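You operate a simulated robot arm through the tools that you are given. There is no shell and no other tool. Be economical: measure what you need, move in short steps, check, and stop when the job is done.

You are at the controls of a simulated robot arm. One attempt, no reset.

JOB
Put two of the brushes from the top of the pallets on the shelf under the line one conveyor. Then take the grease tray and put it on the shelf of the press bench. Then take the pot from the top of the packing bench and put it on the top of the small table. Then put the white plug on the top of the packing bench away on the top of the steel bench. Then put one of the gears from the top of the packing bench on the card there. Then take the can on the top of the packing bench and put it away on the upper shelf of the steel rack. Keep to this order. Set down upright: pot, can.

It is judged by the outcome, as a careful person would: the job done as asked, and still so three seconds after it is handed in. It fails if anything else is knocked over, pushed out of place, dropped, spilled or broken.

ROBOT AND FRAMES
A 7-joint arm with a two-finger parallel gripper on a trunk, on a base that drives. Base frame: it is fixed to the floor where the robot stands at the start and does not move with it; the origin is under the middle of the robot, x ahead of it, y to its left, z up; the surface under the hand at the start is at about z = 0.432. Readings come in m, degrees, newtons and seconds.
With the tool pointing down near the work surface it reaches from about 0.1 to 0.56 m from the robot's upright axis, wherever it stands. Its first joint turns from -143.0 to 143.0 degrees. Places, roughly: brush (8x5x5 cm) [0.5, -0.4, 0.5]; can [1, 1.75, 1]; card (13x9x3 cm) [0.9, 2, 0.9]; gear [1, 1.25, 0.75]; grease tray [1, 0.75, 1]; pot [1, 1, 1]; shelf of the press bench [2.8, 0.6, 0.4]; shelf under the line one conveyor (24x58 cm) [-0.2, 2.34, 0.3]; top of the small table [1, -2, 0.9]; top of the steel bench [2.8, -3.6, 0.8]; upper shelf of the steel rack [2.9, -6.9, 1]; white plug (6x6x5 cm) [1.1, 1.5, 0.9]. Payload 3 kg.
Tool frame: the origin (TCP) lies between the finger pads and is the grasp point; the fingertips stand 0.03 m ahead of it; z points along the fingers, y is the line along which they close. The gripper opens to 0.11 m. The fingers are 0.02 m wide and 0.01 m thick; the gripper's body (0.048 by 0.112 m) begins 0.055 m behind the TCP.
Orientation is that of the tool frame in the base frame, as [roll, pitch, yaw] about the fixed x, y, z axes, in that order (R = Rz(yaw) Ry(pitch) Rx(roll)). With the fingers straight down and closing along the base's y, the tool's x points along the base's -x, its y along +y and its z along -z.

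CONTROLS
- The arm moves only by the tool step_arm. Its arguments are lists of equal length, an entry for each row: "fingers": the opening in per cent of the stroke, from 0 (shut) to 100 (fully open); "translation": the shift along the base's x, y, z in m, a list of three; "angular": the turn, a rotation vector about the base's x, y, z in degrees, a list of three. In form: {"fingers": [fingers, ...], "translation": [[tx, ty, tz], ...], "angular": [[rx, ry, rz], ...]}. A call has 1 to 12 rows; each row is the pose to reach, as a shift and turn from the pose commanded when the call began. A row lasts 0.2 s, in which the tool goes at most 0.05 m and 8.6 degrees; a call with a longer step from one row to the next is refused whole, and so is a gripper value outside its range. A pose out of reach is approached as far as the arm can. The call stops where the force on the tool passes 40 N (or 10 N more than at its start, if that is more) or the arm is blocked; 0.2 s more then pass. Each finger travels about 0.108 m/s and halts on what it meets, pressing with about 23 N; the grip force reading is that of the motor and also rises with nothing between the fingers. The clock runs only during rows and for 0.2 s after the last one: add rows that repeat a pose to give the fingers time. The reply holds the time, the measured pose of the TCP, the force on the tool along the base axes, the opening and the grip force, in the units named above and with some noise, with the torque about the TCP (base axes, N m) and any sound that the robot's microphone picked up.
- Cameras (640 x 400 px; columns grow to the right, rows downward): "scene" is now at [0.1554, -0.0032, 1.5265]; the picture's right is [-0.04, -1.00, -0.00], its down [-0.77, 0.03, -0.64] and it looks along [0.64, -0.02, -0.77] (base axes); focal length 266 px, centre (320, 200). "wrist" rides on the gripper at [0.072, 0.017, -0.103] in the tool frame; the picture's right is [-0.23, 0.97, 0.00], its down [-0.76, -0.18, -0.62] and it looks along [-0.61, -0.14, 0.78] (tool axes); focal length 222 px, centre (320, 200). There is no depth. A picture from a camera that has moved, and an enlarged one, comes with that camera's place and axes in the base frame and with its lens.
- snapshot(camera): a new picture of that camera. The clock stands still meanwhile.
- slide_trunk(by): slides the trunk up (or, below 0, down) by that many m; the arm and the scene camera ride with it, the base frame stays. It gives what a move gives, with no picture.
- steer(legs): drives the robot by 1 to 6 legs, each [ahead, left, turn to the left] in m, m and degrees, along the robot's own axes; the way and the turn of a leg run together, so that a leg with both is an arc; at most 1.5 m and 180 degrees a leg. The arm and the cameras ride along, it lands a little off, and it stops where it bumps. It gives what a move gives.
- head_to(pan, tilt): turns the head with the scene camera to pan (to the left, within 86 degrees either way) and tilt (down, from -29 to 69), counted from straight ahead of the robot. It gives what a move gives.
- zoom(camera, box): a new picture of the part [left, top, right, bottom] of that camera's present view, enlarged. The clock stands still meanwhile.
- close_job(): hands the job in; it is judged then, once.

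Work in short steps. Places have to be worked out from the pictures, the camera data and where the tool is seen: move nearer, look again, correct. Check each grasp and each placing, and mend what went wrong. You have 207 turns and 192 pictures in all, those below and enlarged ones among them. Open the gripper and draw the arm clear of the work before you hand the job in, unless the task says otherwise.

The tools are called after "Emit:" as name(argument=value, ...) on one line, values as JSON. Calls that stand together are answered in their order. step_arm: Moves the arm, as the interface text tells. Its arguments: {"type":"object","properties":{"fingers":{"type":"array","items":{"type":"number"}},"translation":{"type":"array","items":{"type":"array","items":{"type":"number"}}},"angular":{"type":"array","items":{"type":"array","items":{"type":"number"}}}},"required":["fingers","translation","angular"]} The other tools are called the same way: slide_trunk (by) slides the trunk up or down; steer (legs) drives the base; head_to (pan, tilt) turns the head that bears the scene camera; snapshot (camera) takes a picture; zoom (camera, box) takes an enlarged picture of a part of a camera's view; close_job () hands the job in.

At the start:

```text
t: 0.0
position: [0.7591, -0.0522, 1.1269]
ee_rot: [180.0, 0.0, 179.9]
wrist_force: [0.9, -0.8, -0.1]
ft_torque: [-0.01, -0.01, -0.02]
finger_gap: 0.11
finger_force: 0.0
trunk travel left (down, up): [-0.65, 0.24]
robot x, y, heading: [-0.0004, -0.0013, 0.1]
head pan, tilt: [-2.0, 50.4]
```

scene: 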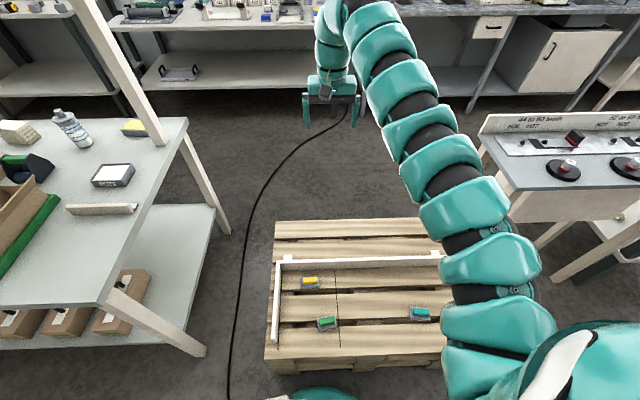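
wrist: 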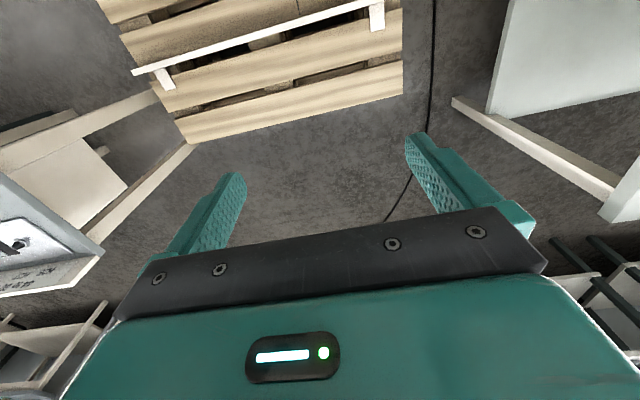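

I start by surveying the surroundings: a zoom on the pallet, which shows three brushes, and then the head turned to the left.

Emit:
zoom(camera="scene", box=[250, 210, 450, 335])

Emit:
head_to(pan=70, tilt=30)

Emit:
snapshot(camera="scene")

```text
3.20 times, centred on (350, 272) of scene
camera zoom: at [0.1554, -0.0032, 1.5265], right [-0.04, -1.0, 0.0], down [-0.77, 0.03, -0.64], along [0.64, -0.02, -0.77], focal length 852 px, centre (224, -32)
```

zoom: 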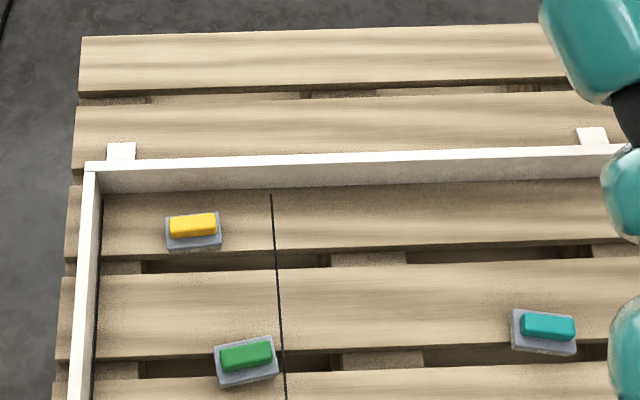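

```text
t: 1.4
position: [0.7582, -0.051, 1.1268]
ee_rot: [180.0, 0.0, 180.0]
wrist_force: [0.2, 0.5, -0.2]
ft_torque: [0.01, -0.01, 0.04]
finger_gap: 0.1101
finger_force: 0.0
trunk travel left (down, up): [-0.65, 0.24]
robot x, y, heading: [0.0012, 0.0024, 0.4]
head pan, tilt: [70.0, 30.0]
```

```text
188 pictures are left
camera scene: at [0.1098, 0.0845, 1.5566], right [0.94, -0.34, 0.0], down [-0.17, -0.47, -0.87], along [0.3, 0.81, -0.5], focal length 266 px, centre (320, 200)
```

scene: 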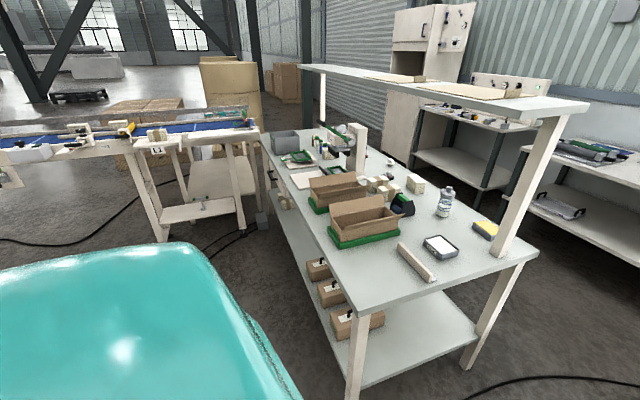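

The packing bench and the line one conveyor are to the left. I zoom on both, and then look further ahead and to the right.

Emit:
zoom(camera="scene", box=[0, 100, 280, 275])

Emit:
zoom(camera="scene", box=[260, 110, 532, 280])

Emit:
head_to(pan=0, tilt=15)

Emit:
snapshot(camera="scene")

Emit:
head_to(pan=-70, tilt=20)

Emit:
snapshot(camera="scene")

```text
2.29 times, centred on (140, 188) of scene
camera zoom: at [0.1098, 0.0845, 1.5566], right [0.94, -0.34, 0.0], down [-0.17, -0.47, -0.87], along [0.3, 0.81, -0.5], focal length 608 px, centre (731, 229)
```

zoom: 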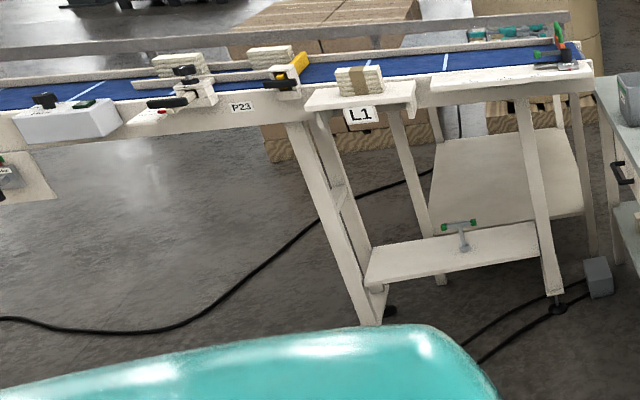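

```text
2.35 times, centred on (396, 195) of scene
camera zoom: at [0.1098, 0.0845, 1.5566], right [0.94, -0.34, 0.0], down [-0.17, -0.47, -0.87], along [0.3, 0.81, -0.5], focal length 626 px, centre (141, 212)
```

zoom: 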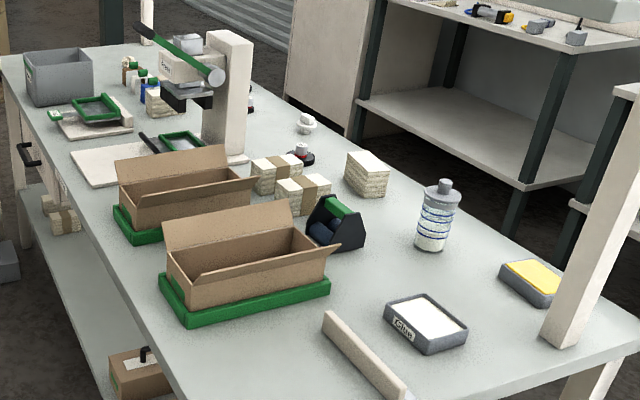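

```text
t: 2.9
position: [0.7588, -0.0522, 1.1273]
ee_rot: [180.0, 0.1, 179.9]
wrist_force: [-0.6, -0.3, 0.9]
ft_torque: [0.0, 0.02, 0.02]
finger_gap: 0.11
finger_force: 0.1
trunk travel left (down, up): [-0.65, 0.24]
robot x, y, heading: [0.0036, -0.0015, -0.3]
head pan, tilt: [0.0, 15.0]
```

```text
185 pictures are left
camera scene: at [0.1722, -0.0004, 1.5808], right [0.0, -1.0, 0.0], down [-0.26, 0.0, -0.97], along [0.97, 0.0, -0.26], focal length 266 px, centre (320, 200)
```

scene: 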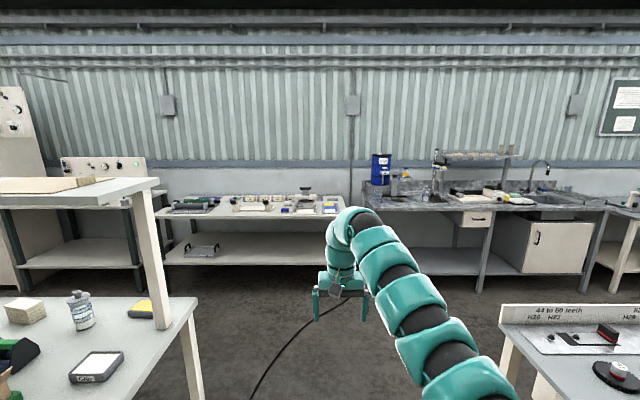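

```text
t: 4.3
position: [0.7587, -0.0521, 1.1276]
ee_rot: [179.9, -0.1, 179.9]
wrist_force: [-0.2, 0.2, 0.0]
ft_torque: [0.01, 0.0, 0.01]
finger_gap: 0.1101
finger_force: 0.1
trunk travel left (down, up): [-0.65, 0.24]
robot x, y, heading: [0.0007, -0.0007, -0.2]
head pan, tilt: [-70.0, 20.0]
```

```text
184 pictures are left
camera scene: at [0.1108, -0.088, 1.5727], right [-0.94, -0.34, 0.0], down [-0.12, 0.32, -0.94], along [0.32, -0.88, -0.34], focal length 266 px, centre (320, 200)
```

scene: 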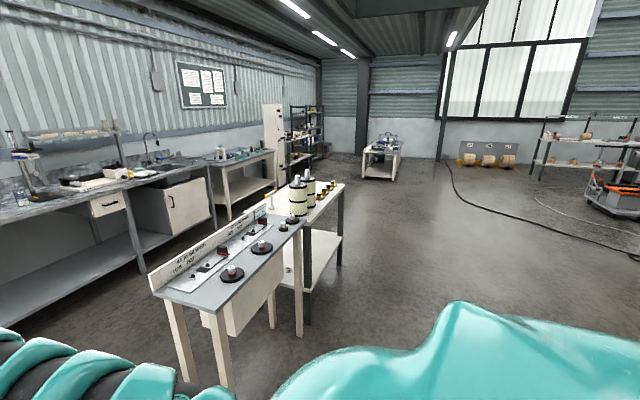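

Three brushes lie on the pallet; the green one (≈0.44, -0.04) and the teal one (≈0.46, -0.40) are clear of the frame. I point the head back down and move the hand over the green brush with the fingers turned to its short side.

Emit:
step_arm(fingers=[100, 100, 100, 100, 100, 100, 100, 100, 100, 100], translation=[[-0.04, 0, 0], [-0.08, 0, 0], [-0.12, 0, 0], [-0.16, 0, 0], [-0.2, 0, 0], [-0.24, 0, 0], [-0.28, 0.01, 0], [-0.32, 0.016, 0], [-0.32, 0.016, 0], [-0.32, 0.016, 0]], angular=[[0, 0, -8], [0, 0, -16], [0, 0, -24], [0, 0, -32], [0, 0, -40], [0, 0, -48], [0, 0, -56], [0, 0, -64], [0, 0, -72], [0, 0, -75]])

Emit:
slide_trunk(by=-0.45)

Emit:
snapshot(camera="wrist")

Emit:
head_to(pan=0, tilt=55)

Emit:
snapshot(camera="scene")

```text
t: 6.5
position: [0.6485, 0.0296, 1.0995]
ee_rot: [-179.9, -0.1, 105.0]
wrist_force: [-0.8, 0.7, -0.2]
ft_torque: [-0.05, 0.0, 0.01]
finger_gap: 0.11
finger_force: 0.0
out of reach, approached as far as the arm can: row 1, 2, 3, 4, 5, 6, 7, 8, 9, 10
trunk travel left (down, up): [-0.65, 0.24]
robot x, y, heading: [0.0017, -0.0001, -0.0]
head pan, tilt: [-70.0, 20.0]
```

```text
refused: -0.45 is not a number from -0.4 to 0.4
```

```text
183 pictures are left
camera wrist: at [0.6465, 0.1046, 1.2026], right [1.0, 0.03, 0.0], down [0.03, -0.78, 0.62], along [0.02, -0.62, -0.78], focal length 222 px, centre (320, 200)
```

wrist: 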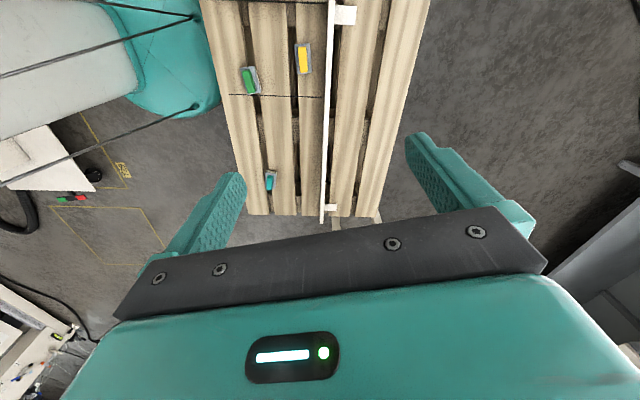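

```text
t: 7.9
position: [0.6497, 0.0273, 1.0989]
ee_rot: [-179.9, -0.1, 105.0]
wrist_force: [-0.1, -0.3, -0.4]
ft_torque: [-0.02, 0.02, 0.0]
finger_gap: 0.11
finger_force: 0.0
trunk travel left (down, up): [-0.65, 0.24]
robot x, y, heading: [-0.0011, -0.0009, 0.2]
head pan, tilt: [0.0, 55.0]
```

```text
182 pictures are left
camera scene: at [0.1509, -0.0006, 1.5206], right [0.0, -1.0, 0.0], down [-0.82, 0.0, -0.57], along [0.57, 0.0, -0.82], focal length 266 px, centre (320, 200)
```

scene: 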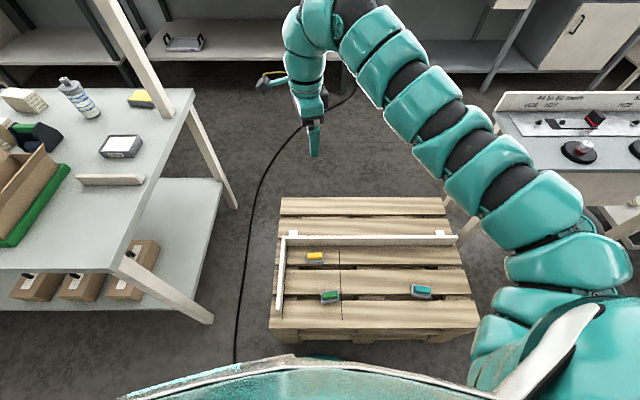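

The arm can't reach inward at this height, and both cameras agree on green ≈(0.437, -0.037) and teal ≈(0.461, -0.40). I lower the trunk with the hand clear of the pallet (0.65 → z 0.7), then move in.

Emit:
slide_trunk(by=-0.4)

Emit:
step_arm(fingers=[100, 100, 100, 100, 100, 100], translation=[[0, 0, 0], [0, 0, 0], [0, 0, 0], [0, 0, 0], [0, 0, 0], [0, 0, 0]], angular=[[0, 0, 0], [0, 0, 0], [0, 0, 0], [0, 0, 0], [0, 0, 0], [0, 0, 0]])

```text
t: 11.7
position: [0.6504, 0.0277, 0.6996]
ee_rot: [-179.9, -0.2, 104.9]
wrist_force: [-0.3, 0.2, 0.7]
ft_torque: [-0.02, 0.0, -0.01]
finger_gap: 0.1101
finger_force: 0.1
trunk travel left (down, up): [-0.25, 0.64]
robot x, y, heading: [0.0006, -0.001, 0.1]
head pan, tilt: [0.0, 55.0]
```

```text
t: 13.1
position: [0.6494, 0.0282, 0.6995]
ee_rot: [-179.8, -0.1, 104.9]
wrist_force: [0.4, -0.6, -0.7]
ft_torque: [-0.01, 0.0, -0.01]
finger_gap: 0.1099
finger_force: 0.1
trunk travel left (down, up): [-0.25, 0.64]
robot x, y, heading: [-0.0002, 0.002, -0.1]
head pan, tilt: [0.0, 55.0]
```

Commanded pose stays at the measured one. I go down and inward in one sweep.

Emit:
step_arm(fingers=[100, 100, 100, 100, 100, 100, 100], translation=[[-0.03, -0.01, -0.025], [-0.06, -0.02, -0.05], [-0.09, -0.03, -0.075], [-0.12, -0.04, -0.1], [-0.16, -0.05, -0.1], [-0.2, -0.06, -0.1], [-0.212, -0.065, -0.1]], angular=[[0, 0, 0], [0, 0, 0], [0, 0, 0], [0, 0, 0], [0, 0, 0], [0, 0, 0], [0, 0, 0]])

Emit:
snapshot(camera="wrist")

```text
t: 14.7
position: [0.6486, 0.0293, 0.6997]
ee_rot: [-179.9, -0.1, 104.9]
wrist_force: [-0.1, -0.7, 0.2]
ft_torque: [0.01, -0.02, 0.03]
finger_gap: 0.1101
finger_force: 0.1
out of reach, approached as far as the arm can: row 1, 2, 3, 4, 5, 6, 7
trunk travel left (down, up): [-0.25, 0.64]
robot x, y, heading: [0.0012, -0.002, -0.0]
head pan, tilt: [0.0, 55.0]
```

```text
181 pictures are left
camera wrist: at [0.6465, 0.1023, 0.8028], right [1.0, 0.03, 0.0], down [0.03, -0.78, 0.62], along [0.02, -0.62, -0.78], focal length 222 px, centre (320, 200)
```

wrist: 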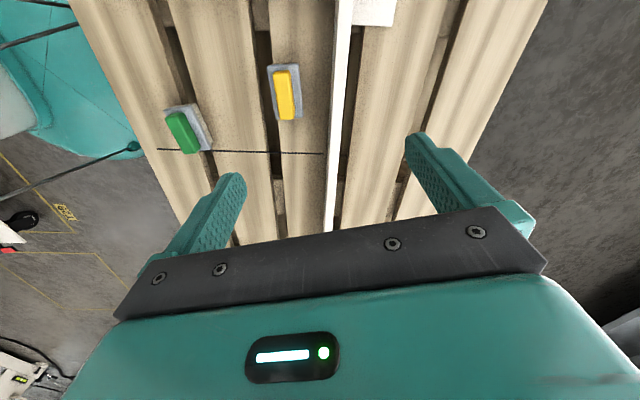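

Stuck, so perhaps a joint is at its limit. I test small pure moves: down first.

Emit:
step_arm(fingers=[100, 100, 100], translation=[[0, 0, -0.03], [0, 0, -0.06], [0, 0, -0.06]], angular=[[0, 0, 0], [0, 0, 0], [0, 0, 0]])

Emit:
step_arm(fingers=[100, 100, 100], translation=[[0, 0, 0], [0, 0, 0], [0, 0, 0]], angular=[[0, 0, 8], [0, 0, 16], [0, 0, 16]])

Emit:
step_arm(fingers=[100, 100, 100], translation=[[-0.03, 0, 0], [-0.06, 0, 0], [-0.06, 0, 0]], angular=[[0, 0, 0], [0, 0, 0], [0, 0, 0]])

```text
t: 15.5
position: [0.6502, 0.0273, 0.6991]
ee_rot: [-179.9, 0.0, 104.9]
wrist_force: [-0.2, -0.2, -0.4]
ft_torque: [0.0, -0.02, -0.01]
finger_gap: 0.1102
finger_force: 0.1
out of reach, approached as far as the arm can: row 1, 2, 3
trunk travel left (down, up): [-0.25, 0.64]
robot x, y, heading: [0.0028, 0.0011, 0.0]
head pan, tilt: [0.0, 55.0]
```

```text
t: 16.3
position: [0.6486, 0.0283, 0.699]
ee_rot: [-179.8, -0.1, 121.0]
wrist_force: [0.1, -0.1, 0.7]
ft_torque: [0.01, 0.02, 0.01]
finger_gap: 0.1098
finger_force: 0.1
trunk travel left (down, up): [-0.25, 0.64]
robot x, y, heading: [0.0023, -0.0014, 0.0]
head pan, tilt: [0.0, 55.0]
```

```text
t: 17.1
position: [0.6469, 0.0296, 0.6996]
ee_rot: [-179.8, -0.1, 120.9]
wrist_force: [0.1, 0.2, 0.3]
ft_torque: [0.0, -0.03, -0.02]
finger_gap: 0.11
finger_force: 0.1
out of reach, approached as far as the arm can: row 1, 2, 3
trunk travel left (down, up): [-0.25, 0.64]
robot x, y, heading: [-0.0004, 0.0003, 0.2]
head pan, tilt: [0.0, 55.0]
```

It still cannot go down or in, while rotation works. I test sideways and up.

Emit:
step_arm(fingers=[100, 100, 100, 100], translation=[[0, -0.04, 0], [0, -0.08, 0], [0, -0.12, 0], [0, -0.12, 0]], angular=[[0, 0, 0], [0, 0, 0], [0, 0, 0], [0, 0, 0]])

Emit:
step_arm(fingers=[100, 100, 100, 100], translation=[[0, 0, 0.04], [0, 0, 0.08], [0, 0, 0.12], [0, 0, 0.12]], angular=[[0, 0, 0], [0, 0, 0], [0, 0, 0], [0, 0, 0]])

Emit:
step_arm(fingers=[100, 100, 100, 100], translation=[[-0.04, 0, 0], [-0.08, 0, 0], [-0.12, 0, 0], [-0.12, 0, 0]], angular=[[0, 0, 0], [0, 0, 0], [0, 0, 0], [0, 0, 0]])

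```text
t: 18.1
position: [0.6792, -0.0894, 0.6987]
ee_rot: [-179.8, -0.2, 120.9]
wrist_force: [0.1, 0.0, 0.4]
ft_torque: [0.02, -0.03, 0.01]
finger_gap: 0.1101
finger_force: 0.0
out of reach, approached as far as the arm can: row 1, 2, 3, 4
trunk travel left (down, up): [-0.25, 0.64]
robot x, y, heading: [-0.0014, -0.0002, -0.2]
head pan, tilt: [0.0, 55.0]
```

```text
t: 19.1
position: [0.7116, -0.0871, 0.7131]
ee_rot: [-179.9, -0.1, 120.9]
wrist_force: [-0.4, 0.0, 0.1]
ft_torque: [0.0, -0.01, 0.05]
finger_gap: 0.11
finger_force: 0.0
out of reach, approached as far as the arm can: row 1, 2, 3, 4
trunk travel left (down, up): [-0.25, 0.64]
robot x, y, heading: [0.0011, -0.0024, -0.0]
head pan, tilt: [0.0, 55.0]
```

```text
t: 20.1
position: [0.6777, -0.0772, 0.6988]
ee_rot: [-179.9, -0.2, 120.9]
wrist_force: [0.6, 0.1, 0.5]
ft_torque: [0.02, 0.0, 0.0]
finger_gap: 0.1098
finger_force: 0.1
out of reach, approached as far as the arm can: row 1, 2, 3, 4
trunk travel left (down, up): [-0.25, 0.64]
robot x, y, heading: [-0.0015, -0.0013, -0.1]
head pan, tilt: [0.0, 55.0]
```

There seems to be a boundary surface, so I probe outward and down.

Emit:
step_arm(fingers=[100, 100, 100, 100, 100, 100], translation=[[0.04, 0, 0], [0.08, 0, 0], [0.08, 0, -0.04], [0.08, 0, -0.08], [0.08, 0, -0.12], [0.08, 0, -0.12]], angular=[[0, 0, 0], [0, 0, 0], [0, 0, 0], [0, 0, 0], [0, 0, 0], [0, 0, 0]])

Emit:
snapshot(camera="scene")

```text
t: 21.5
position: [0.7564, -0.0782, 0.581]
ee_rot: [-179.9, -0.1, 120.9]
wrist_force: [-0.5, 0.4, 0.3]
ft_torque: [-0.01, 0.05, 0.0]
finger_gap: 0.1101
finger_force: 0.0
trunk travel left (down, up): [-0.25, 0.64]
robot x, y, heading: [-0.0028, 0.0027, -0.5]
head pan, tilt: [0.0, 55.0]
```

```text
180 pictures are left
camera scene: at [0.151, -0.0004, 1.1206], right [0.0, -1.0, 0.0], down [-0.82, 0.0, -0.57], along [0.57, 0.0, -0.82], focal length 266 px, centre (320, 200)
```

scene: 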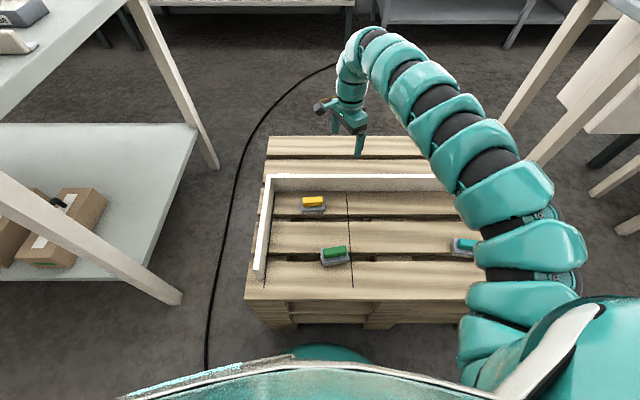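

Down works further out; I try moving inward at this lower height.

Emit:
step_arm(fingers=[100, 100, 100, 100, 100, 100, 100, 100], translation=[[-0.04, 0, 0], [-0.08, 0, 0], [-0.12, 0, 0], [-0.16, 0, 0], [-0.2, 0.01, 0], [-0.24, 0.02, 0], [-0.28, 0.03, 0], [-0.31, 0.04, 0]], angular=[[0, 0, -8], [0, 0, -16], [0, 0, -16], [0, 0, -16], [0, 0, -16], [0, 0, -16], [0, 0, -16], [0, 0, -16]])

Emit:
snapshot(camera="scene")

```text
t: 23.3
position: [0.6746, 0.024, 0.6195]
ee_rot: [-179.7, -0.2, 104.9]
wrist_force: [0.5, 0.5, 0.3]
ft_torque: [-0.02, 0.0, 0.0]
finger_gap: 0.1103
finger_force: 0.1
out of reach, approached as far as the arm can: row 2, 3, 4, 5, 6, 7, 8
trunk travel left (down, up): [-0.25, 0.64]
robot x, y, heading: [0.0037, 0.0008, -0.3]
head pan, tilt: [0.0, 55.0]
```

```text
179 pictures are left
camera scene: at [0.1508, -0.0003, 1.1206], right [0.0, -1.0, 0.0], down [-0.82, 0.0, -0.57], along [0.57, 0.0, -0.82], focal length 266 px, centre (320, 200)
```

scene: 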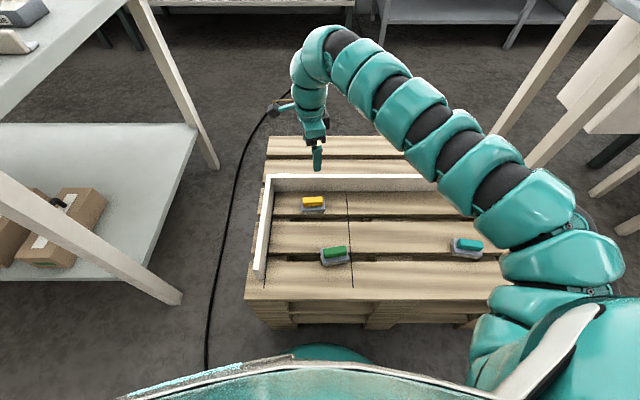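

The useful reach must be low relative to the trunk: the hint fits the start trunk height with the hand near z≈0.43. I raise the trunk back, then descend.

Emit:
slide_trunk(by=0.4)

Emit:
step_arm(fingers=[100, 100, 100, 100, 100, 100, 100, 100, 100, 100, 100, 100], translation=[[0.02, 0, -0.04], [0.04, 0, -0.08], [0.04, 0, -0.12], [0.04, 0, -0.16], [0.04, 0, -0.2], [0.04, 0, -0.24], [0.04, 0, -0.28], [0.04, 0, -0.32], [0.04, 0, -0.36], [0.02, 0, -0.4], [0, 0, -0.43], [-0.03, 0, -0.44]], angular=[[0, 0, 0], [0, 0, 0], [0, 0, 0], [0, 0, 0], [0, 0, 0], [0, 0, 0], [0, 0, 0], [0, 0, 0], [0, 0, 0], [0, 0, 0], [0, 0, 0], [0, 0, 0]])

```text
t: 27.1
position: [0.675, 0.0219, 1.0201]
ee_rot: [-179.7, -0.1, 104.9]
wrist_force: [-0.5, -0.1, -0.4]
ft_torque: [-0.01, -0.02, 0.01]
finger_gap: 0.1097
finger_force: 0.0
trunk travel left (down, up): [-0.65, 0.24]
robot x, y, heading: [-0.0015, -0.0016, -0.1]
head pan, tilt: [0.0, 55.0]
```

```text
t: 29.7
position: [0.6453, 0.0211, 0.5809]
ee_rot: [-179.8, -0.1, 104.9]
wrist_force: [-0.7, 0.0, -0.1]
ft_torque: [0.0, -0.03, 0.01]
finger_gap: 0.1099
finger_force: 0.1
out of reach, approached as far as the arm can: row 9, 10, 11
trunk travel left (down, up): [-0.65, 0.24]
robot x, y, heading: [0.0007, 0.0001, 0.2]
head pan, tilt: [0.0, 55.0]
```

That works. I move inward over the green brush.

Emit:
step_arm(fingers=[100, 100, 100, 100, 100, 100], translation=[[-0.04, -0.01, 0], [-0.08, -0.02, 0], [-0.12, -0.03, 0], [-0.16, -0.045, 0], [-0.2, -0.055, 0], [-0.208, -0.058, 0]], angular=[[0, 0, 0], [0, 0, 0], [0, 0, 0], [0, 0, 0], [0, 0, 0], [0, 0, 0]])

Emit:
snapshot(camera="wrist")

Emit:
snapshot(camera="scene")

```text
t: 31.1
position: [0.4557, -0.0283, 0.5656]
ee_rot: [-179.5, 0.1, 104.9]
wrist_force: [0.5, -0.4, -0.2]
ft_torque: [0.04, -0.01, 0.0]
finger_gap: 0.1099
finger_force: 0.1
out of reach, approached as far as the arm can: row 5, 6
trunk travel left (down, up): [-0.65, 0.24]
robot x, y, heading: [-0.0004, 0.001, -0.2]
head pan, tilt: [0.0, 55.0]
```

```text
178 pictures are left
camera wrist: at [0.4533, 0.0459, 0.669], right [1.0, 0.03, -0.01], down [0.03, -0.78, 0.62], along [0.01, -0.62, -0.78], focal length 222 px, centre (320, 200)
```

wrist: 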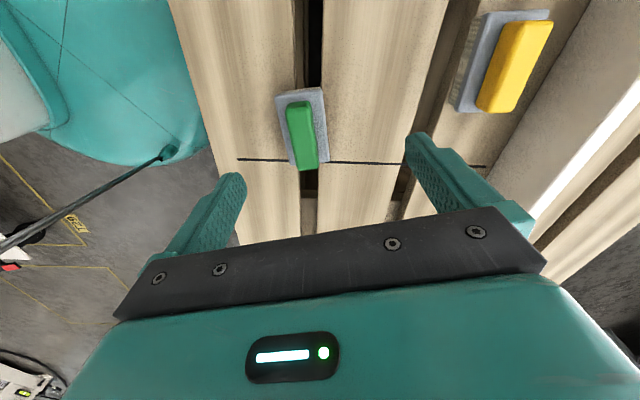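

```text
177 pictures are left
camera scene: at [0.1507, -0.0004, 1.5206], right [0.0, -1.0, 0.0], down [-0.82, 0.0, -0.57], along [0.57, 0.0, -0.82], focal length 266 px, centre (320, 200)
```

scene: 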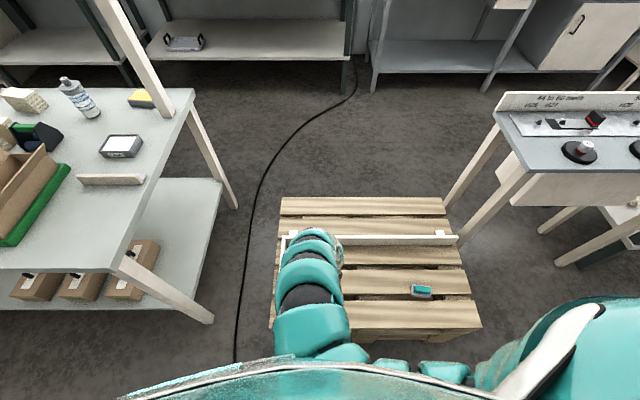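

The green brush is centred at ≈(0.437, -0.043), turned about 8°. I correct the yaw and descend in one path to z≈0.475.

Emit:
step_arm(fingers=[100, 100, 100, 100, 100, 100], translation=[[0, -0.005, -0.03], [-0.01, -0.015, -0.05], [-0.019, -0.015, -0.06], [-0.019, -0.015, -0.075], [-0.019, -0.015, -0.09], [-0.019, -0.015, -0.09]], angular=[[0, 0, -4], [0, 0, -7.5], [0, 0, -7.5], [0, 0, -7.5], [0, 0, -7.5], [0, 0, -7.5]])

Emit:
snapshot(camera="wrist")

```text
t: 32.5
position: [0.4358, -0.0431, 0.4747]
ee_rot: [-179.6, -0.1, 97.3]
wrist_force: [-0.6, 0.4, -0.1]
ft_torque: [0.0, -0.04, 0.01]
finger_gap: 0.1102
finger_force: 0.0
trunk travel left (down, up): [-0.65, 0.24]
robot x, y, heading: [-0.0054, 0.002, 0.2]
head pan, tilt: [0.0, 55.0]
```

```text
176 pictures are left
camera wrist: at [0.4426, 0.0308, 0.5783], right [0.99, -0.1, -0.01], down [-0.07, -0.78, 0.62], along [-0.07, -0.62, -0.78], focal length 222 px, centre (320, 200)
```

wrist: 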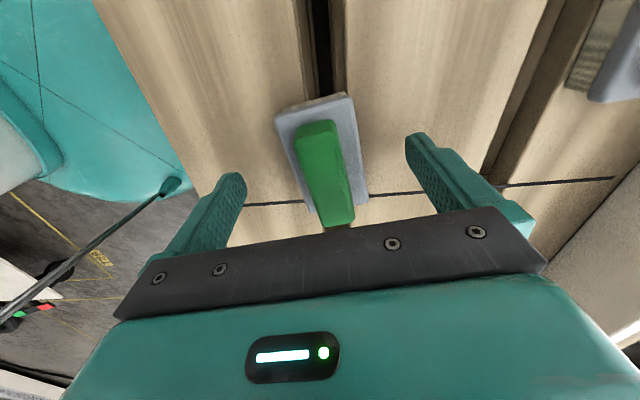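

The brush sits between the fingers. I lower 5 mm, close, and lift a little.

Emit:
step_arm(fingers=[100, 0, 0, 0, 0], translation=[[0, 0, -0.006], [0, 0, -0.006], [0, 0, -0.006], [0, 0, -0.006], [0, 0, -0.006]], angular=[[0, 0, 0], [0, 0, 0], [0, 0, 0], [0, 0, 0], [0, 0, 0]])

Emit:
step_arm(fingers=[0, 0, 0, 0], translation=[[0, 0, 0.03], [0, 0, 0.06], [0.02, 0, 0.1], [0.02, 0, 0.1]], angular=[[0, 0, 0], [0, 0, 0], [0, 0, 0], [0, 0, 0]])

Emit:
snapshot(camera="wrist")

```text
t: 33.7
position: [0.4343, -0.0431, 0.4687]
ee_rot: [-179.7, 0.0, 97.4]
wrist_force: [0.8, 0.3, 1.5]
ft_torque: [0.04, -0.01, -0.01]
finger_gap: 0.0434
finger_force: 22.9
trunk travel left (down, up): [-0.65, 0.24]
robot x, y, heading: [-0.0025, -0.0046, -0.1]
head pan, tilt: [0.0, 55.0]
```

```text
t: 34.7
position: [0.4558, -0.0428, 0.5622]
ee_rot: [-179.6, 0.1, 97.4]
wrist_force: [-0.5, -1.0, -0.9]
ft_torque: [-0.01, 0.01, 0.02]
finger_gap: 0.0428
finger_force: 22.9
out of reach, approached as far as the arm can: row 3, 4
trunk travel left (down, up): [-0.65, 0.24]
robot x, y, heading: [-0.0001, 0.0011, 0.1]
head pan, tilt: [0.0, 55.0]
```

```text
175 pictures are left
camera wrist: at [0.4647, 0.0298, 0.6656], right [0.99, -0.1, -0.01], down [-0.07, -0.78, 0.62], along [-0.07, -0.62, -0.78], focal length 222 px, centre (320, 200)
```

wrist: 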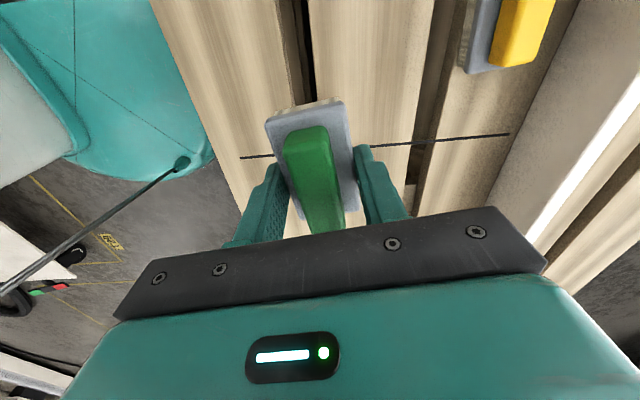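

The brush is held (gap 43 mm). I back up 0.3 m to clear the pallet and turn left to face the conveyor.

Emit:
steer(legs=[[-0.3, 0, 0], [0, 0, 90]])

Emit:
head_to(pan=0, tilt=25)

Emit:
snapshot(camera="scene")

```text
t: 40.7
position: [-0.2802, 0.4599, 0.5615]
ee_rot: [-179.5, 0.1, -170.0]
wrist_force: [-0.1, -0.2, 0.0]
ft_torque: [-0.03, -0.02, 0.0]
finger_gap: 0.0434
finger_force: 23.1
trunk travel left (down, up): [-0.65, 0.24]
robot x, y, heading: [-0.303, 0.0014, 92.8]
head pan, tilt: [0.0, 55.0]
```

```text
t: 41.7
position: [-0.2794, 0.4597, 0.5617]
ee_rot: [-179.5, 0.0, -169.9]
wrist_force: [0.3, 0.2, -1.0]
ft_torque: [0.01, -0.01, -0.01]
finger_gap: 0.0435
finger_force: 22.6
trunk travel left (down, up): [-0.65, 0.24]
robot x, y, heading: [-0.3003, -0.0003, 92.6]
head pan, tilt: [0.0, 25.0]
```

```text
174 pictures are left
camera scene: at [-0.3117, 0.1724, 1.5645], right [1.0, 0.05, 0.0], down [0.02, -0.42, -0.91], along [-0.04, 0.9, -0.42], focal length 266 px, centre (320, 200)
```

scene: 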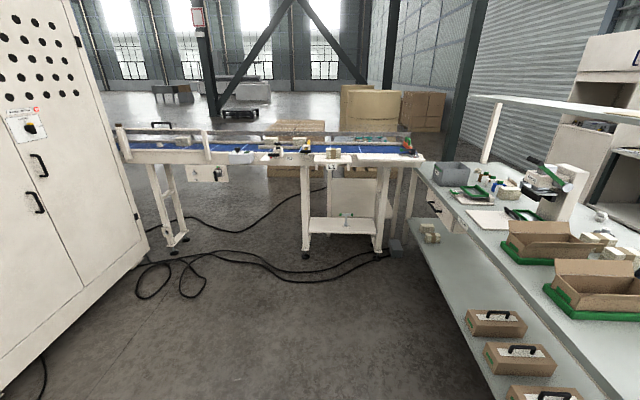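

The way is clear; the shelf under the conveyor is dead ahead. I drive forward 1.1 m, squaring up to heading 90, and look again.

Emit:
steer(legs=[[0, 0, -2.6], [1.1, 0, 0]])

Emit:
head_to(pan=0, tilt=40)

Emit:
snapshot(camera="scene")

Emit:
snapshot(camera="wrist")

```text
t: 47.6
position: [-0.2785, 1.5235, 0.5619]
ee_rot: [-179.5, 0.0, -171.6]
wrist_force: [-0.7, -0.6, 0.2]
ft_torque: [-0.01, 0.01, -0.01]
finger_gap: 0.0433
finger_force: 22.7
trunk travel left (down, up): [-0.65, 0.24]
robot x, y, heading: [-0.3121, 1.0668, 91.4]
head pan, tilt: [0.0, 25.0]
```

```text
t: 48.3
position: [-0.278, 1.525, 0.5616]
ee_rot: [-179.4, 0.1, -171.4]
wrist_force: [-0.2, 0.0, -0.6]
ft_torque: [-0.01, 0.03, 0.02]
finger_gap: 0.043
finger_force: 22.5
trunk travel left (down, up): [-0.65, 0.24]
robot x, y, heading: [-0.3141, 1.0662, 91.1]
head pan, tilt: [0.0, 40.0]
```

```text
173 pictures are left
camera scene: at [-0.3181, 1.2317, 1.5413], right [1.0, 0.02, 0.0], down [0.01, -0.64, -0.77], along [-0.01, 0.77, -0.64], focal length 266 px, centre (320, 200)
```

scene: 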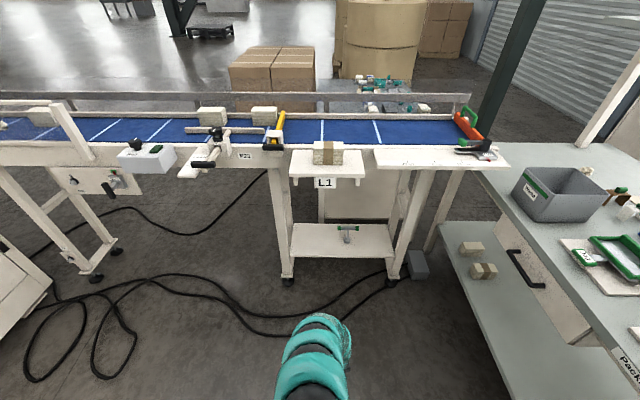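

```text
172 pictures are left
camera wrist: at [-0.3527, 1.5316, 0.6653], right [0.08, 1.0, -0.01], down [0.78, -0.06, 0.62], along [0.62, -0.06, -0.78], focal length 222 px, centre (320, 200)
```

wrist: 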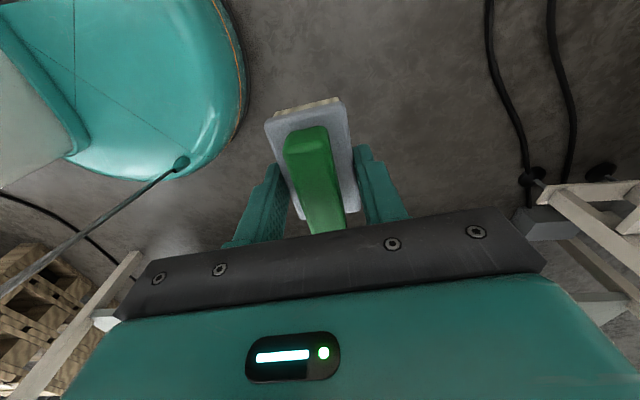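

Shelf: y 2.22–2.46, x −0.48…0.1, z≈0.3, with a T-handle item near (−0.15, 2.31); the conveyor underside is about 0.8. I'll use the extended arm with a low trunk so the arm fits beneath. First I extend the hand outward and up.

Emit:
step_arm(fingers=[0, 0, 0, 0, 0, 0, 0, 0, 0, 0, 0, 0], translation=[[-0.01, 0.05, 0], [-0.02, 0.1, 0], [-0.03, 0.15, 0], [-0.035, 0.2, 0], [-0.035, 0.25, 0.01], [-0.035, 0.28, 0.05], [-0.035, 0.295, 0.1], [-0.035, 0.295, 0.15], [-0.035, 0.295, 0.2], [-0.035, 0.295, 0.25], [-0.035, 0.295, 0.3], [-0.035, 0.295, 0.35]], angular=[[0, 0, 0], [0, 0, 0], [0, 0, 0], [0, 0, 0], [0, 0, 0], [0, 0, 0], [0, 0, 0], [0, 0, 0], [0, 0, 0], [0, 0, 0], [0, 0, 0], [0, 0, 0]])

```text
refused: row 1 steps farther than a row can; nothing moved
```

Emit:
step_arm(fingers=[0, 0, 0, 0, 0, 0, 0, 0, 0, 0, 0, 0], translation=[[-0.01, 0.045, 0], [-0.02, 0.09, 0], [-0.03, 0.135, 0], [-0.035, 0.18, 0], [-0.035, 0.225, 0.01], [-0.035, 0.255, 0.045], [-0.035, 0.275, 0.085], [-0.035, 0.29, 0.13], [-0.035, 0.295, 0.175], [-0.035, 0.295, 0.22], [-0.035, 0.295, 0.265], [-0.035, 0.295, 0.31]], angular=[[0, 0, 0], [0, 0, 0], [0, 0, 0], [0, 0, 0], [0, 0, 0], [0, 0, 0], [0, 0, 0], [0, 0, 0], [0, 0, 0], [0, 0, 0], [0, 0, 0], [0, 0, 0]])

Emit:
step_arm(fingers=[0, 0, 0, 0], translation=[[0, 0, 0.045], [0, 0, 0.09], [0, 0, 0.135], [0, 0, 0.15]], angular=[[0, 0, 0], [0, 0, 0], [0, 0, 0], [0, 0, 0]])

Emit:
snapshot(camera="scene")

```text
t: 50.9
position: [-0.3149, 1.8169, 0.876]
ee_rot: [-179.6, 0.0, -171.5]
wrist_force: [-0.3, -0.3, -0.8]
ft_torque: [0.01, -0.01, -0.02]
finger_gap: 0.0432
finger_force: 23.0
out of reach, approached as far as the arm can: row 5, 6, 7, 8, 9
trunk travel left (down, up): [-0.65, 0.24]
robot x, y, heading: [-0.3147, 1.0679, 91.1]
head pan, tilt: [0.0, 40.0]
```

```text
t: 51.9
position: [-0.314, 1.8211, 1.0241]
ee_rot: [-179.6, -0.1, -171.5]
wrist_force: [0.3, -0.7, -0.8]
ft_torque: [0.02, -0.01, -0.01]
finger_gap: 0.0436
finger_force: 23.0
trunk travel left (down, up): [-0.65, 0.24]
robot x, y, heading: [-0.3148, 1.0669, 91.6]
head pan, tilt: [0.0, 40.0]
```

```text
171 pictures are left
camera scene: at [-0.3179, 1.2321, 1.5412], right [1.0, 0.02, 0.0], down [0.01, -0.64, -0.77], along [-0.01, 0.77, -0.64], focal length 266 px, centre (320, 200)
```

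scene: 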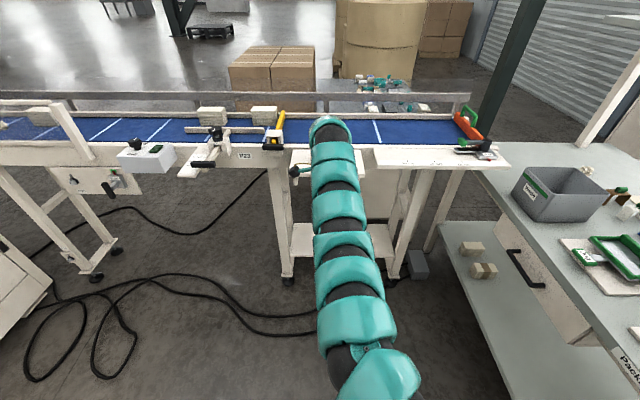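

Now I lower the trunk by 0.6 m in two slides and look with a lower camera.

Emit:
slide_trunk(by=-0.35)

Emit:
slide_trunk(by=-0.25)

Emit:
steer(legs=[[0.2, 0.045, -1.3]])

Emit:
head_to(pan=0, tilt=25)

Emit:
snapshot(camera="scene")

Emit:
snapshot(camera="wrist")

```text
t: 55.4
position: [-0.3133, 1.8214, 0.672]
ee_rot: [-179.5, 0.0, -171.5]
wrist_force: [-0.5, 0.2, -0.8]
ft_torque: [0.03, -0.03, -0.01]
finger_gap: 0.0436
finger_force: 22.9
trunk travel left (down, up): [-0.3, 0.59]
robot x, y, heading: [-0.3164, 1.0668, 91.1]
head pan, tilt: [0.0, 40.0]
```

```text
t: 57.9
position: [-0.3133, 1.8204, 0.4225]
ee_rot: [-179.5, 0.1, -171.5]
wrist_force: [-0.3, -0.4, -0.3]
ft_torque: [0.02, 0.03, 0.02]
finger_gap: 0.0432
finger_force: 23.0
trunk travel left (down, up): [-0.05, 0.84]
robot x, y, heading: [-0.3114, 1.0649, 91.0]
head pan, tilt: [0.0, 40.0]
```

```text
t: 59.5
position: [-0.3409, 2.0217, 0.4226]
ee_rot: [-179.6, 0.0, -173.1]
wrist_force: [0.4, 0.0, -1.4]
ft_torque: [0.02, 0.03, -0.03]
finger_gap: 0.0432
finger_force: 23.1
trunk travel left (down, up): [-0.05, 0.84]
robot x, y, heading: [-0.3574, 1.2663, 89.8]
head pan, tilt: [0.0, 40.0]
```

```text
t: 60.3
position: [-0.3392, 2.0223, 0.423]
ee_rot: [-179.6, 0.0, -172.9]
wrist_force: [-0.2, -1.0, -0.5]
ft_torque: [0.01, -0.02, 0.01]
finger_gap: 0.0433
finger_force: 22.8
trunk travel left (down, up): [-0.05, 0.84]
robot x, y, heading: [-0.3553, 1.2645, 89.2]
head pan, tilt: [0.0, 25.0]
```

```text
170 pictures are left
camera scene: at [-0.3602, 1.4395, 0.9645], right [1.0, -0.01, 0.0], down [0.0, -0.42, -0.91], along [0.01, 0.91, -0.42], focal length 266 px, centre (320, 200)
```

scene: 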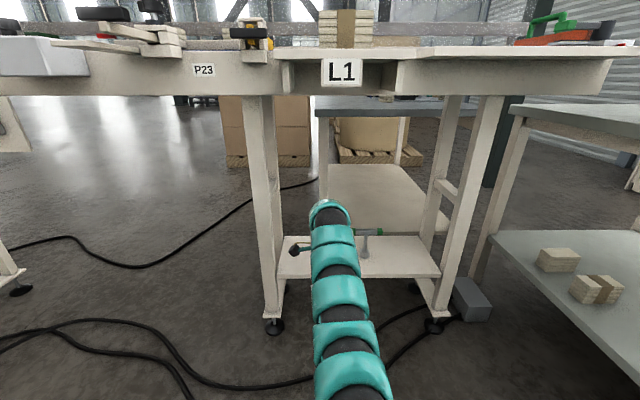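

```text
169 pictures are left
camera wrist: at [-0.4142, 2.0301, 0.5259], right [0.11, 0.99, -0.01], down [0.78, -0.08, 0.62], along [0.62, -0.07, -0.78], focal length 222 px, centre (320, 200)
```

wrist: 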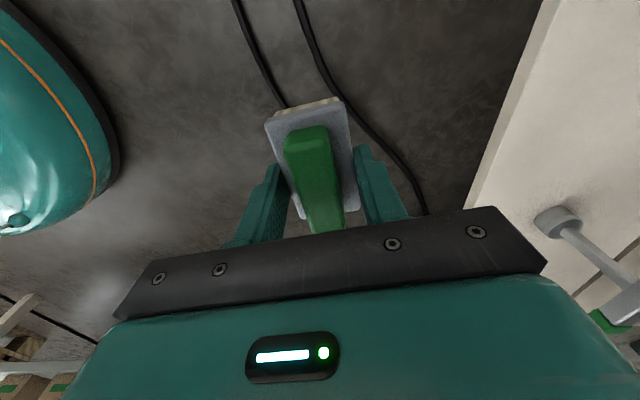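

The arm fits well below the conveyor (underside ~0.9). The T-handle is at ≈(−0.18, 2.34) with its bar from −0.26 to −0.13; I aim for (−0.35, 2.32). I drive forward 0.30.

Emit:
steer(legs=[[0.3, 0.012, 0]])

Emit:
snapshot(camera="wrist")

Emit:
snapshot(camera="scene")

```text
t: 62.4
position: [-0.3461, 2.3182, 0.4231]
ee_rot: [-179.5, 0.1, -173.3]
wrist_force: [0.2, 0.5, 0.1]
ft_torque: [-0.02, 0.02, 0.0]
finger_gap: 0.0434
finger_force: 23.0
trunk travel left (down, up): [-0.05, 0.84]
robot x, y, heading: [-0.3694, 1.5657, 89.2]
head pan, tilt: [0.0, 25.0]
```

```text
168 pictures are left
camera wrist: at [-0.4204, 2.3276, 0.526], right [0.11, 0.99, -0.01], down [0.78, -0.08, 0.62], along [0.62, -0.08, -0.78], focal length 222 px, centre (320, 200)
```

wrist: 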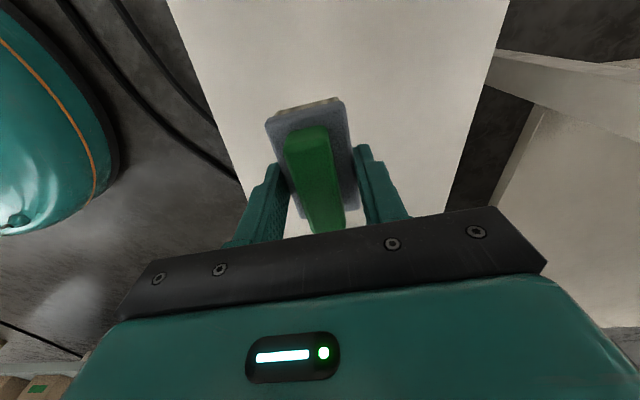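

```text
167 pictures are left
camera scene: at [-0.3686, 1.7368, 0.9646], right [1.0, -0.01, 0.0], down [-0.01, -0.42, -0.91], along [0.01, 0.91, -0.42], focal length 266 px, centre (320, 200)
```

scene: 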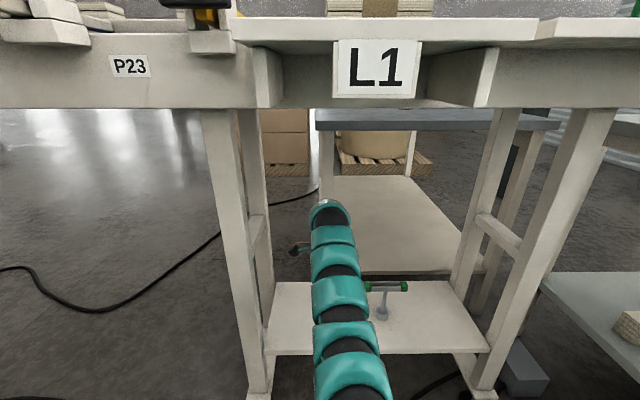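

Shelf edges are confirmed (y 2.21–2.47) and the brush is over it. I lower with the arm until contact.

Emit:
step_arm(fingers=[0, 0, 0, 0, 0, 0], translation=[[0, 0, -0.03], [0, 0, -0.06], [0, 0, -0.07], [0, 0, -0.075], [0, 0, -0.08], [0, 0, -0.08]], angular=[[0, 0, 0], [0, 0, 0], [0, 0, 0], [0, 0, 0], [0, 0, 0], [0, 0, 0]])

Emit:
snapshot(camera="wrist")

```text
t: 63.8
position: [-0.3467, 2.3208, 0.3425]
ee_rot: [-179.7, 0.0, -173.3]
wrist_force: [0.1, -0.9, -0.9]
ft_torque: [0.03, 0.0, 0.01]
finger_gap: 0.0436
finger_force: 23.1
trunk travel left (down, up): [-0.05, 0.84]
robot x, y, heading: [-0.3714, 1.5687, 89.6]
head pan, tilt: [0.0, 25.0]
```

```text
166 pictures are left
camera wrist: at [-0.4214, 2.3297, 0.446], right [0.11, 0.99, -0.01], down [0.78, -0.08, 0.62], along [0.62, -0.07, -0.78], focal length 222 px, centre (320, 200)
```

wrist: 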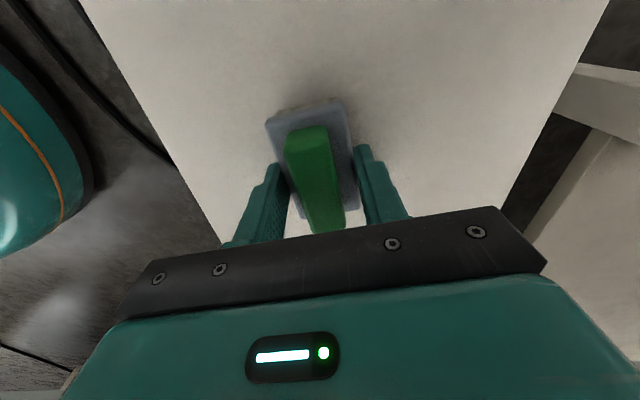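

Contact shadows show near. I lower in 3 mm steps until the force rises.

Emit:
step_arm(fingers=[0, 0, 0, 0, 0], translation=[[0, 0, -0.003], [0, 0, -0.006], [0, 0, -0.009], [0, 0, -0.009], [0, 0, -0.009]], angular=[[0, 0, 0], [0, 0, 0], [0, 0, 0], [0, 0, 0], [0, 0, 0]])

```text
t: 65.0
position: [-0.347, 2.3201, 0.3355]
ee_rot: [-179.9, 0.0, -173.2]
wrist_force: [-2.0, 6.1, 18.7]
ft_torque: [0.18, 0.07, 0.0]
finger_gap: 0.0434
finger_force: 23.3
trunk travel left (down, up): [-0.05, 0.84]
robot x, y, heading: [-0.3684, 1.5627, 89.3]
head pan, tilt: [0.0, 25.0]
```

Contact at TCP z 0.3355. I release and rise.

Emit:
step_arm(fingers=[60, 80, 80, 80, 80, 80], translation=[[0, 0, 0.002], [0, 0, 0.002], [0, 0, 0.002], [0, 0, 0.03], [0, 0, 0.06], [0, 0, 0.08]], angular=[[0, 0, 0], [0, 0, 0], [0, 0, 0], [0, 0, 0], [0, 0, 0], [0, 0, 0]])

Emit:
snapshot(camera="wrist")

```text
t: 66.3
position: [-0.3472, 2.3202, 0.4153]
ee_rot: [-179.6, 0.1, -173.2]
wrist_force: [-0.9, -0.5, 0.0]
ft_torque: [-0.01, 0.0, -0.02]
finger_gap: 0.0881
finger_force: 0.0
trunk travel left (down, up): [-0.05, 0.84]
robot x, y, heading: [-0.3715, 1.5679, 89.2]
head pan, tilt: [0.0, 25.0]
```

```text
165 pictures are left
camera wrist: at [-0.4219, 2.3285, 0.5188], right [0.11, 0.99, -0.01], down [0.78, -0.08, 0.62], along [0.62, -0.07, -0.78], focal length 222 px, centre (320, 200)
```

wrist: 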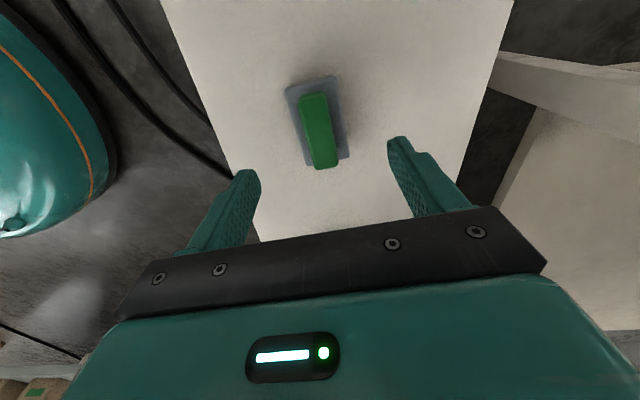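

The green brush is placed flat on the shelf. I drive back out, raise the trunk and fold the arm.

Emit:
steer(legs=[[-1.4, 0, 0], [-0.4, 0, 0.7]])

Emit:
slide_trunk(by=0.3)

Emit:
slide_trunk(by=0.3)

Emit:
step_arm(fingers=[100, 100, 100, 100, 100, 100, 100, 100, 100, 100, 100], translation=[[0, 0, -0.045], [0, 0, -0.09], [0, 0, -0.135], [0, 0, -0.18], [0, 0, -0.22], [0, 0, -0.26], [0, 0, -0.3], [0, -0.02, -0.34], [0, -0.04, -0.38], [0, -0.06, -0.42], [0, -0.1, -0.44]], angular=[[0, 0, 0], [0, 0, 0], [0, 0, 0], [0, 0, 0], [0, 0, 0], [0, 0, 0], [0, 0, 0], [0, 0, 0], [0, 0, 0], [0, 0, 0], [0, 0, 0]])

```text
t: 74.6
position: [-0.3753, 0.7003, 0.4166]
ee_rot: [-179.7, -0.1, -176.3]
wrist_force: [-0.1, -0.3, 1.0]
ft_torque: [-0.01, 0.0, 0.01]
finger_gap: 0.0881
finger_force: 0.1
trunk travel left (down, up): [-0.05, 0.84]
robot x, y, heading: [-0.4362, -0.048, 86.2]
head pan, tilt: [0.0, 25.0]
stopped in leg 2: the robot was blocked; the commanded pose is now the measured one
```

```text
t: 77.6
position: [-0.3756, 0.6991, 0.7147]
ee_rot: [-179.7, 0.0, -176.1]
wrist_force: [-0.1, 0.2, -0.4]
ft_torque: [-0.02, 0.02, 0.0]
finger_gap: 0.0878
finger_force: 0.0
trunk travel left (down, up): [-0.35, 0.54]
robot x, y, heading: [-0.4348, -0.0524, 86.3]
head pan, tilt: [0.0, 25.0]
```

```text
t: 80.6
position: [-0.3754, 0.7002, 1.0147]
ee_rot: [-179.6, -0.1, -176.3]
wrist_force: [0.3, 0.4, 0.0]
ft_torque: [0.02, 0.01, -0.03]
finger_gap: 0.0879
finger_force: 0.1
trunk travel left (down, up): [-0.65, 0.24]
robot x, y, heading: [-0.4367, -0.0502, 86.3]
head pan, tilt: [0.0, 25.0]
```

```text
t: 83.0
position: [-0.3688, 0.6014, 0.5772]
ee_rot: [-179.7, -0.1, -176.2]
wrist_force: [0.6, 0.3, -0.2]
ft_torque: [-0.01, 0.02, -0.03]
finger_gap: 0.1098
finger_force: 0.1
out of reach, approached as far as the arm can: row 6, 7, 8, 9, 10
trunk travel left (down, up): [-0.65, 0.24]
robot x, y, heading: [-0.4362, -0.0485, 86.2]
head pan, tilt: [0.0, 25.0]
```

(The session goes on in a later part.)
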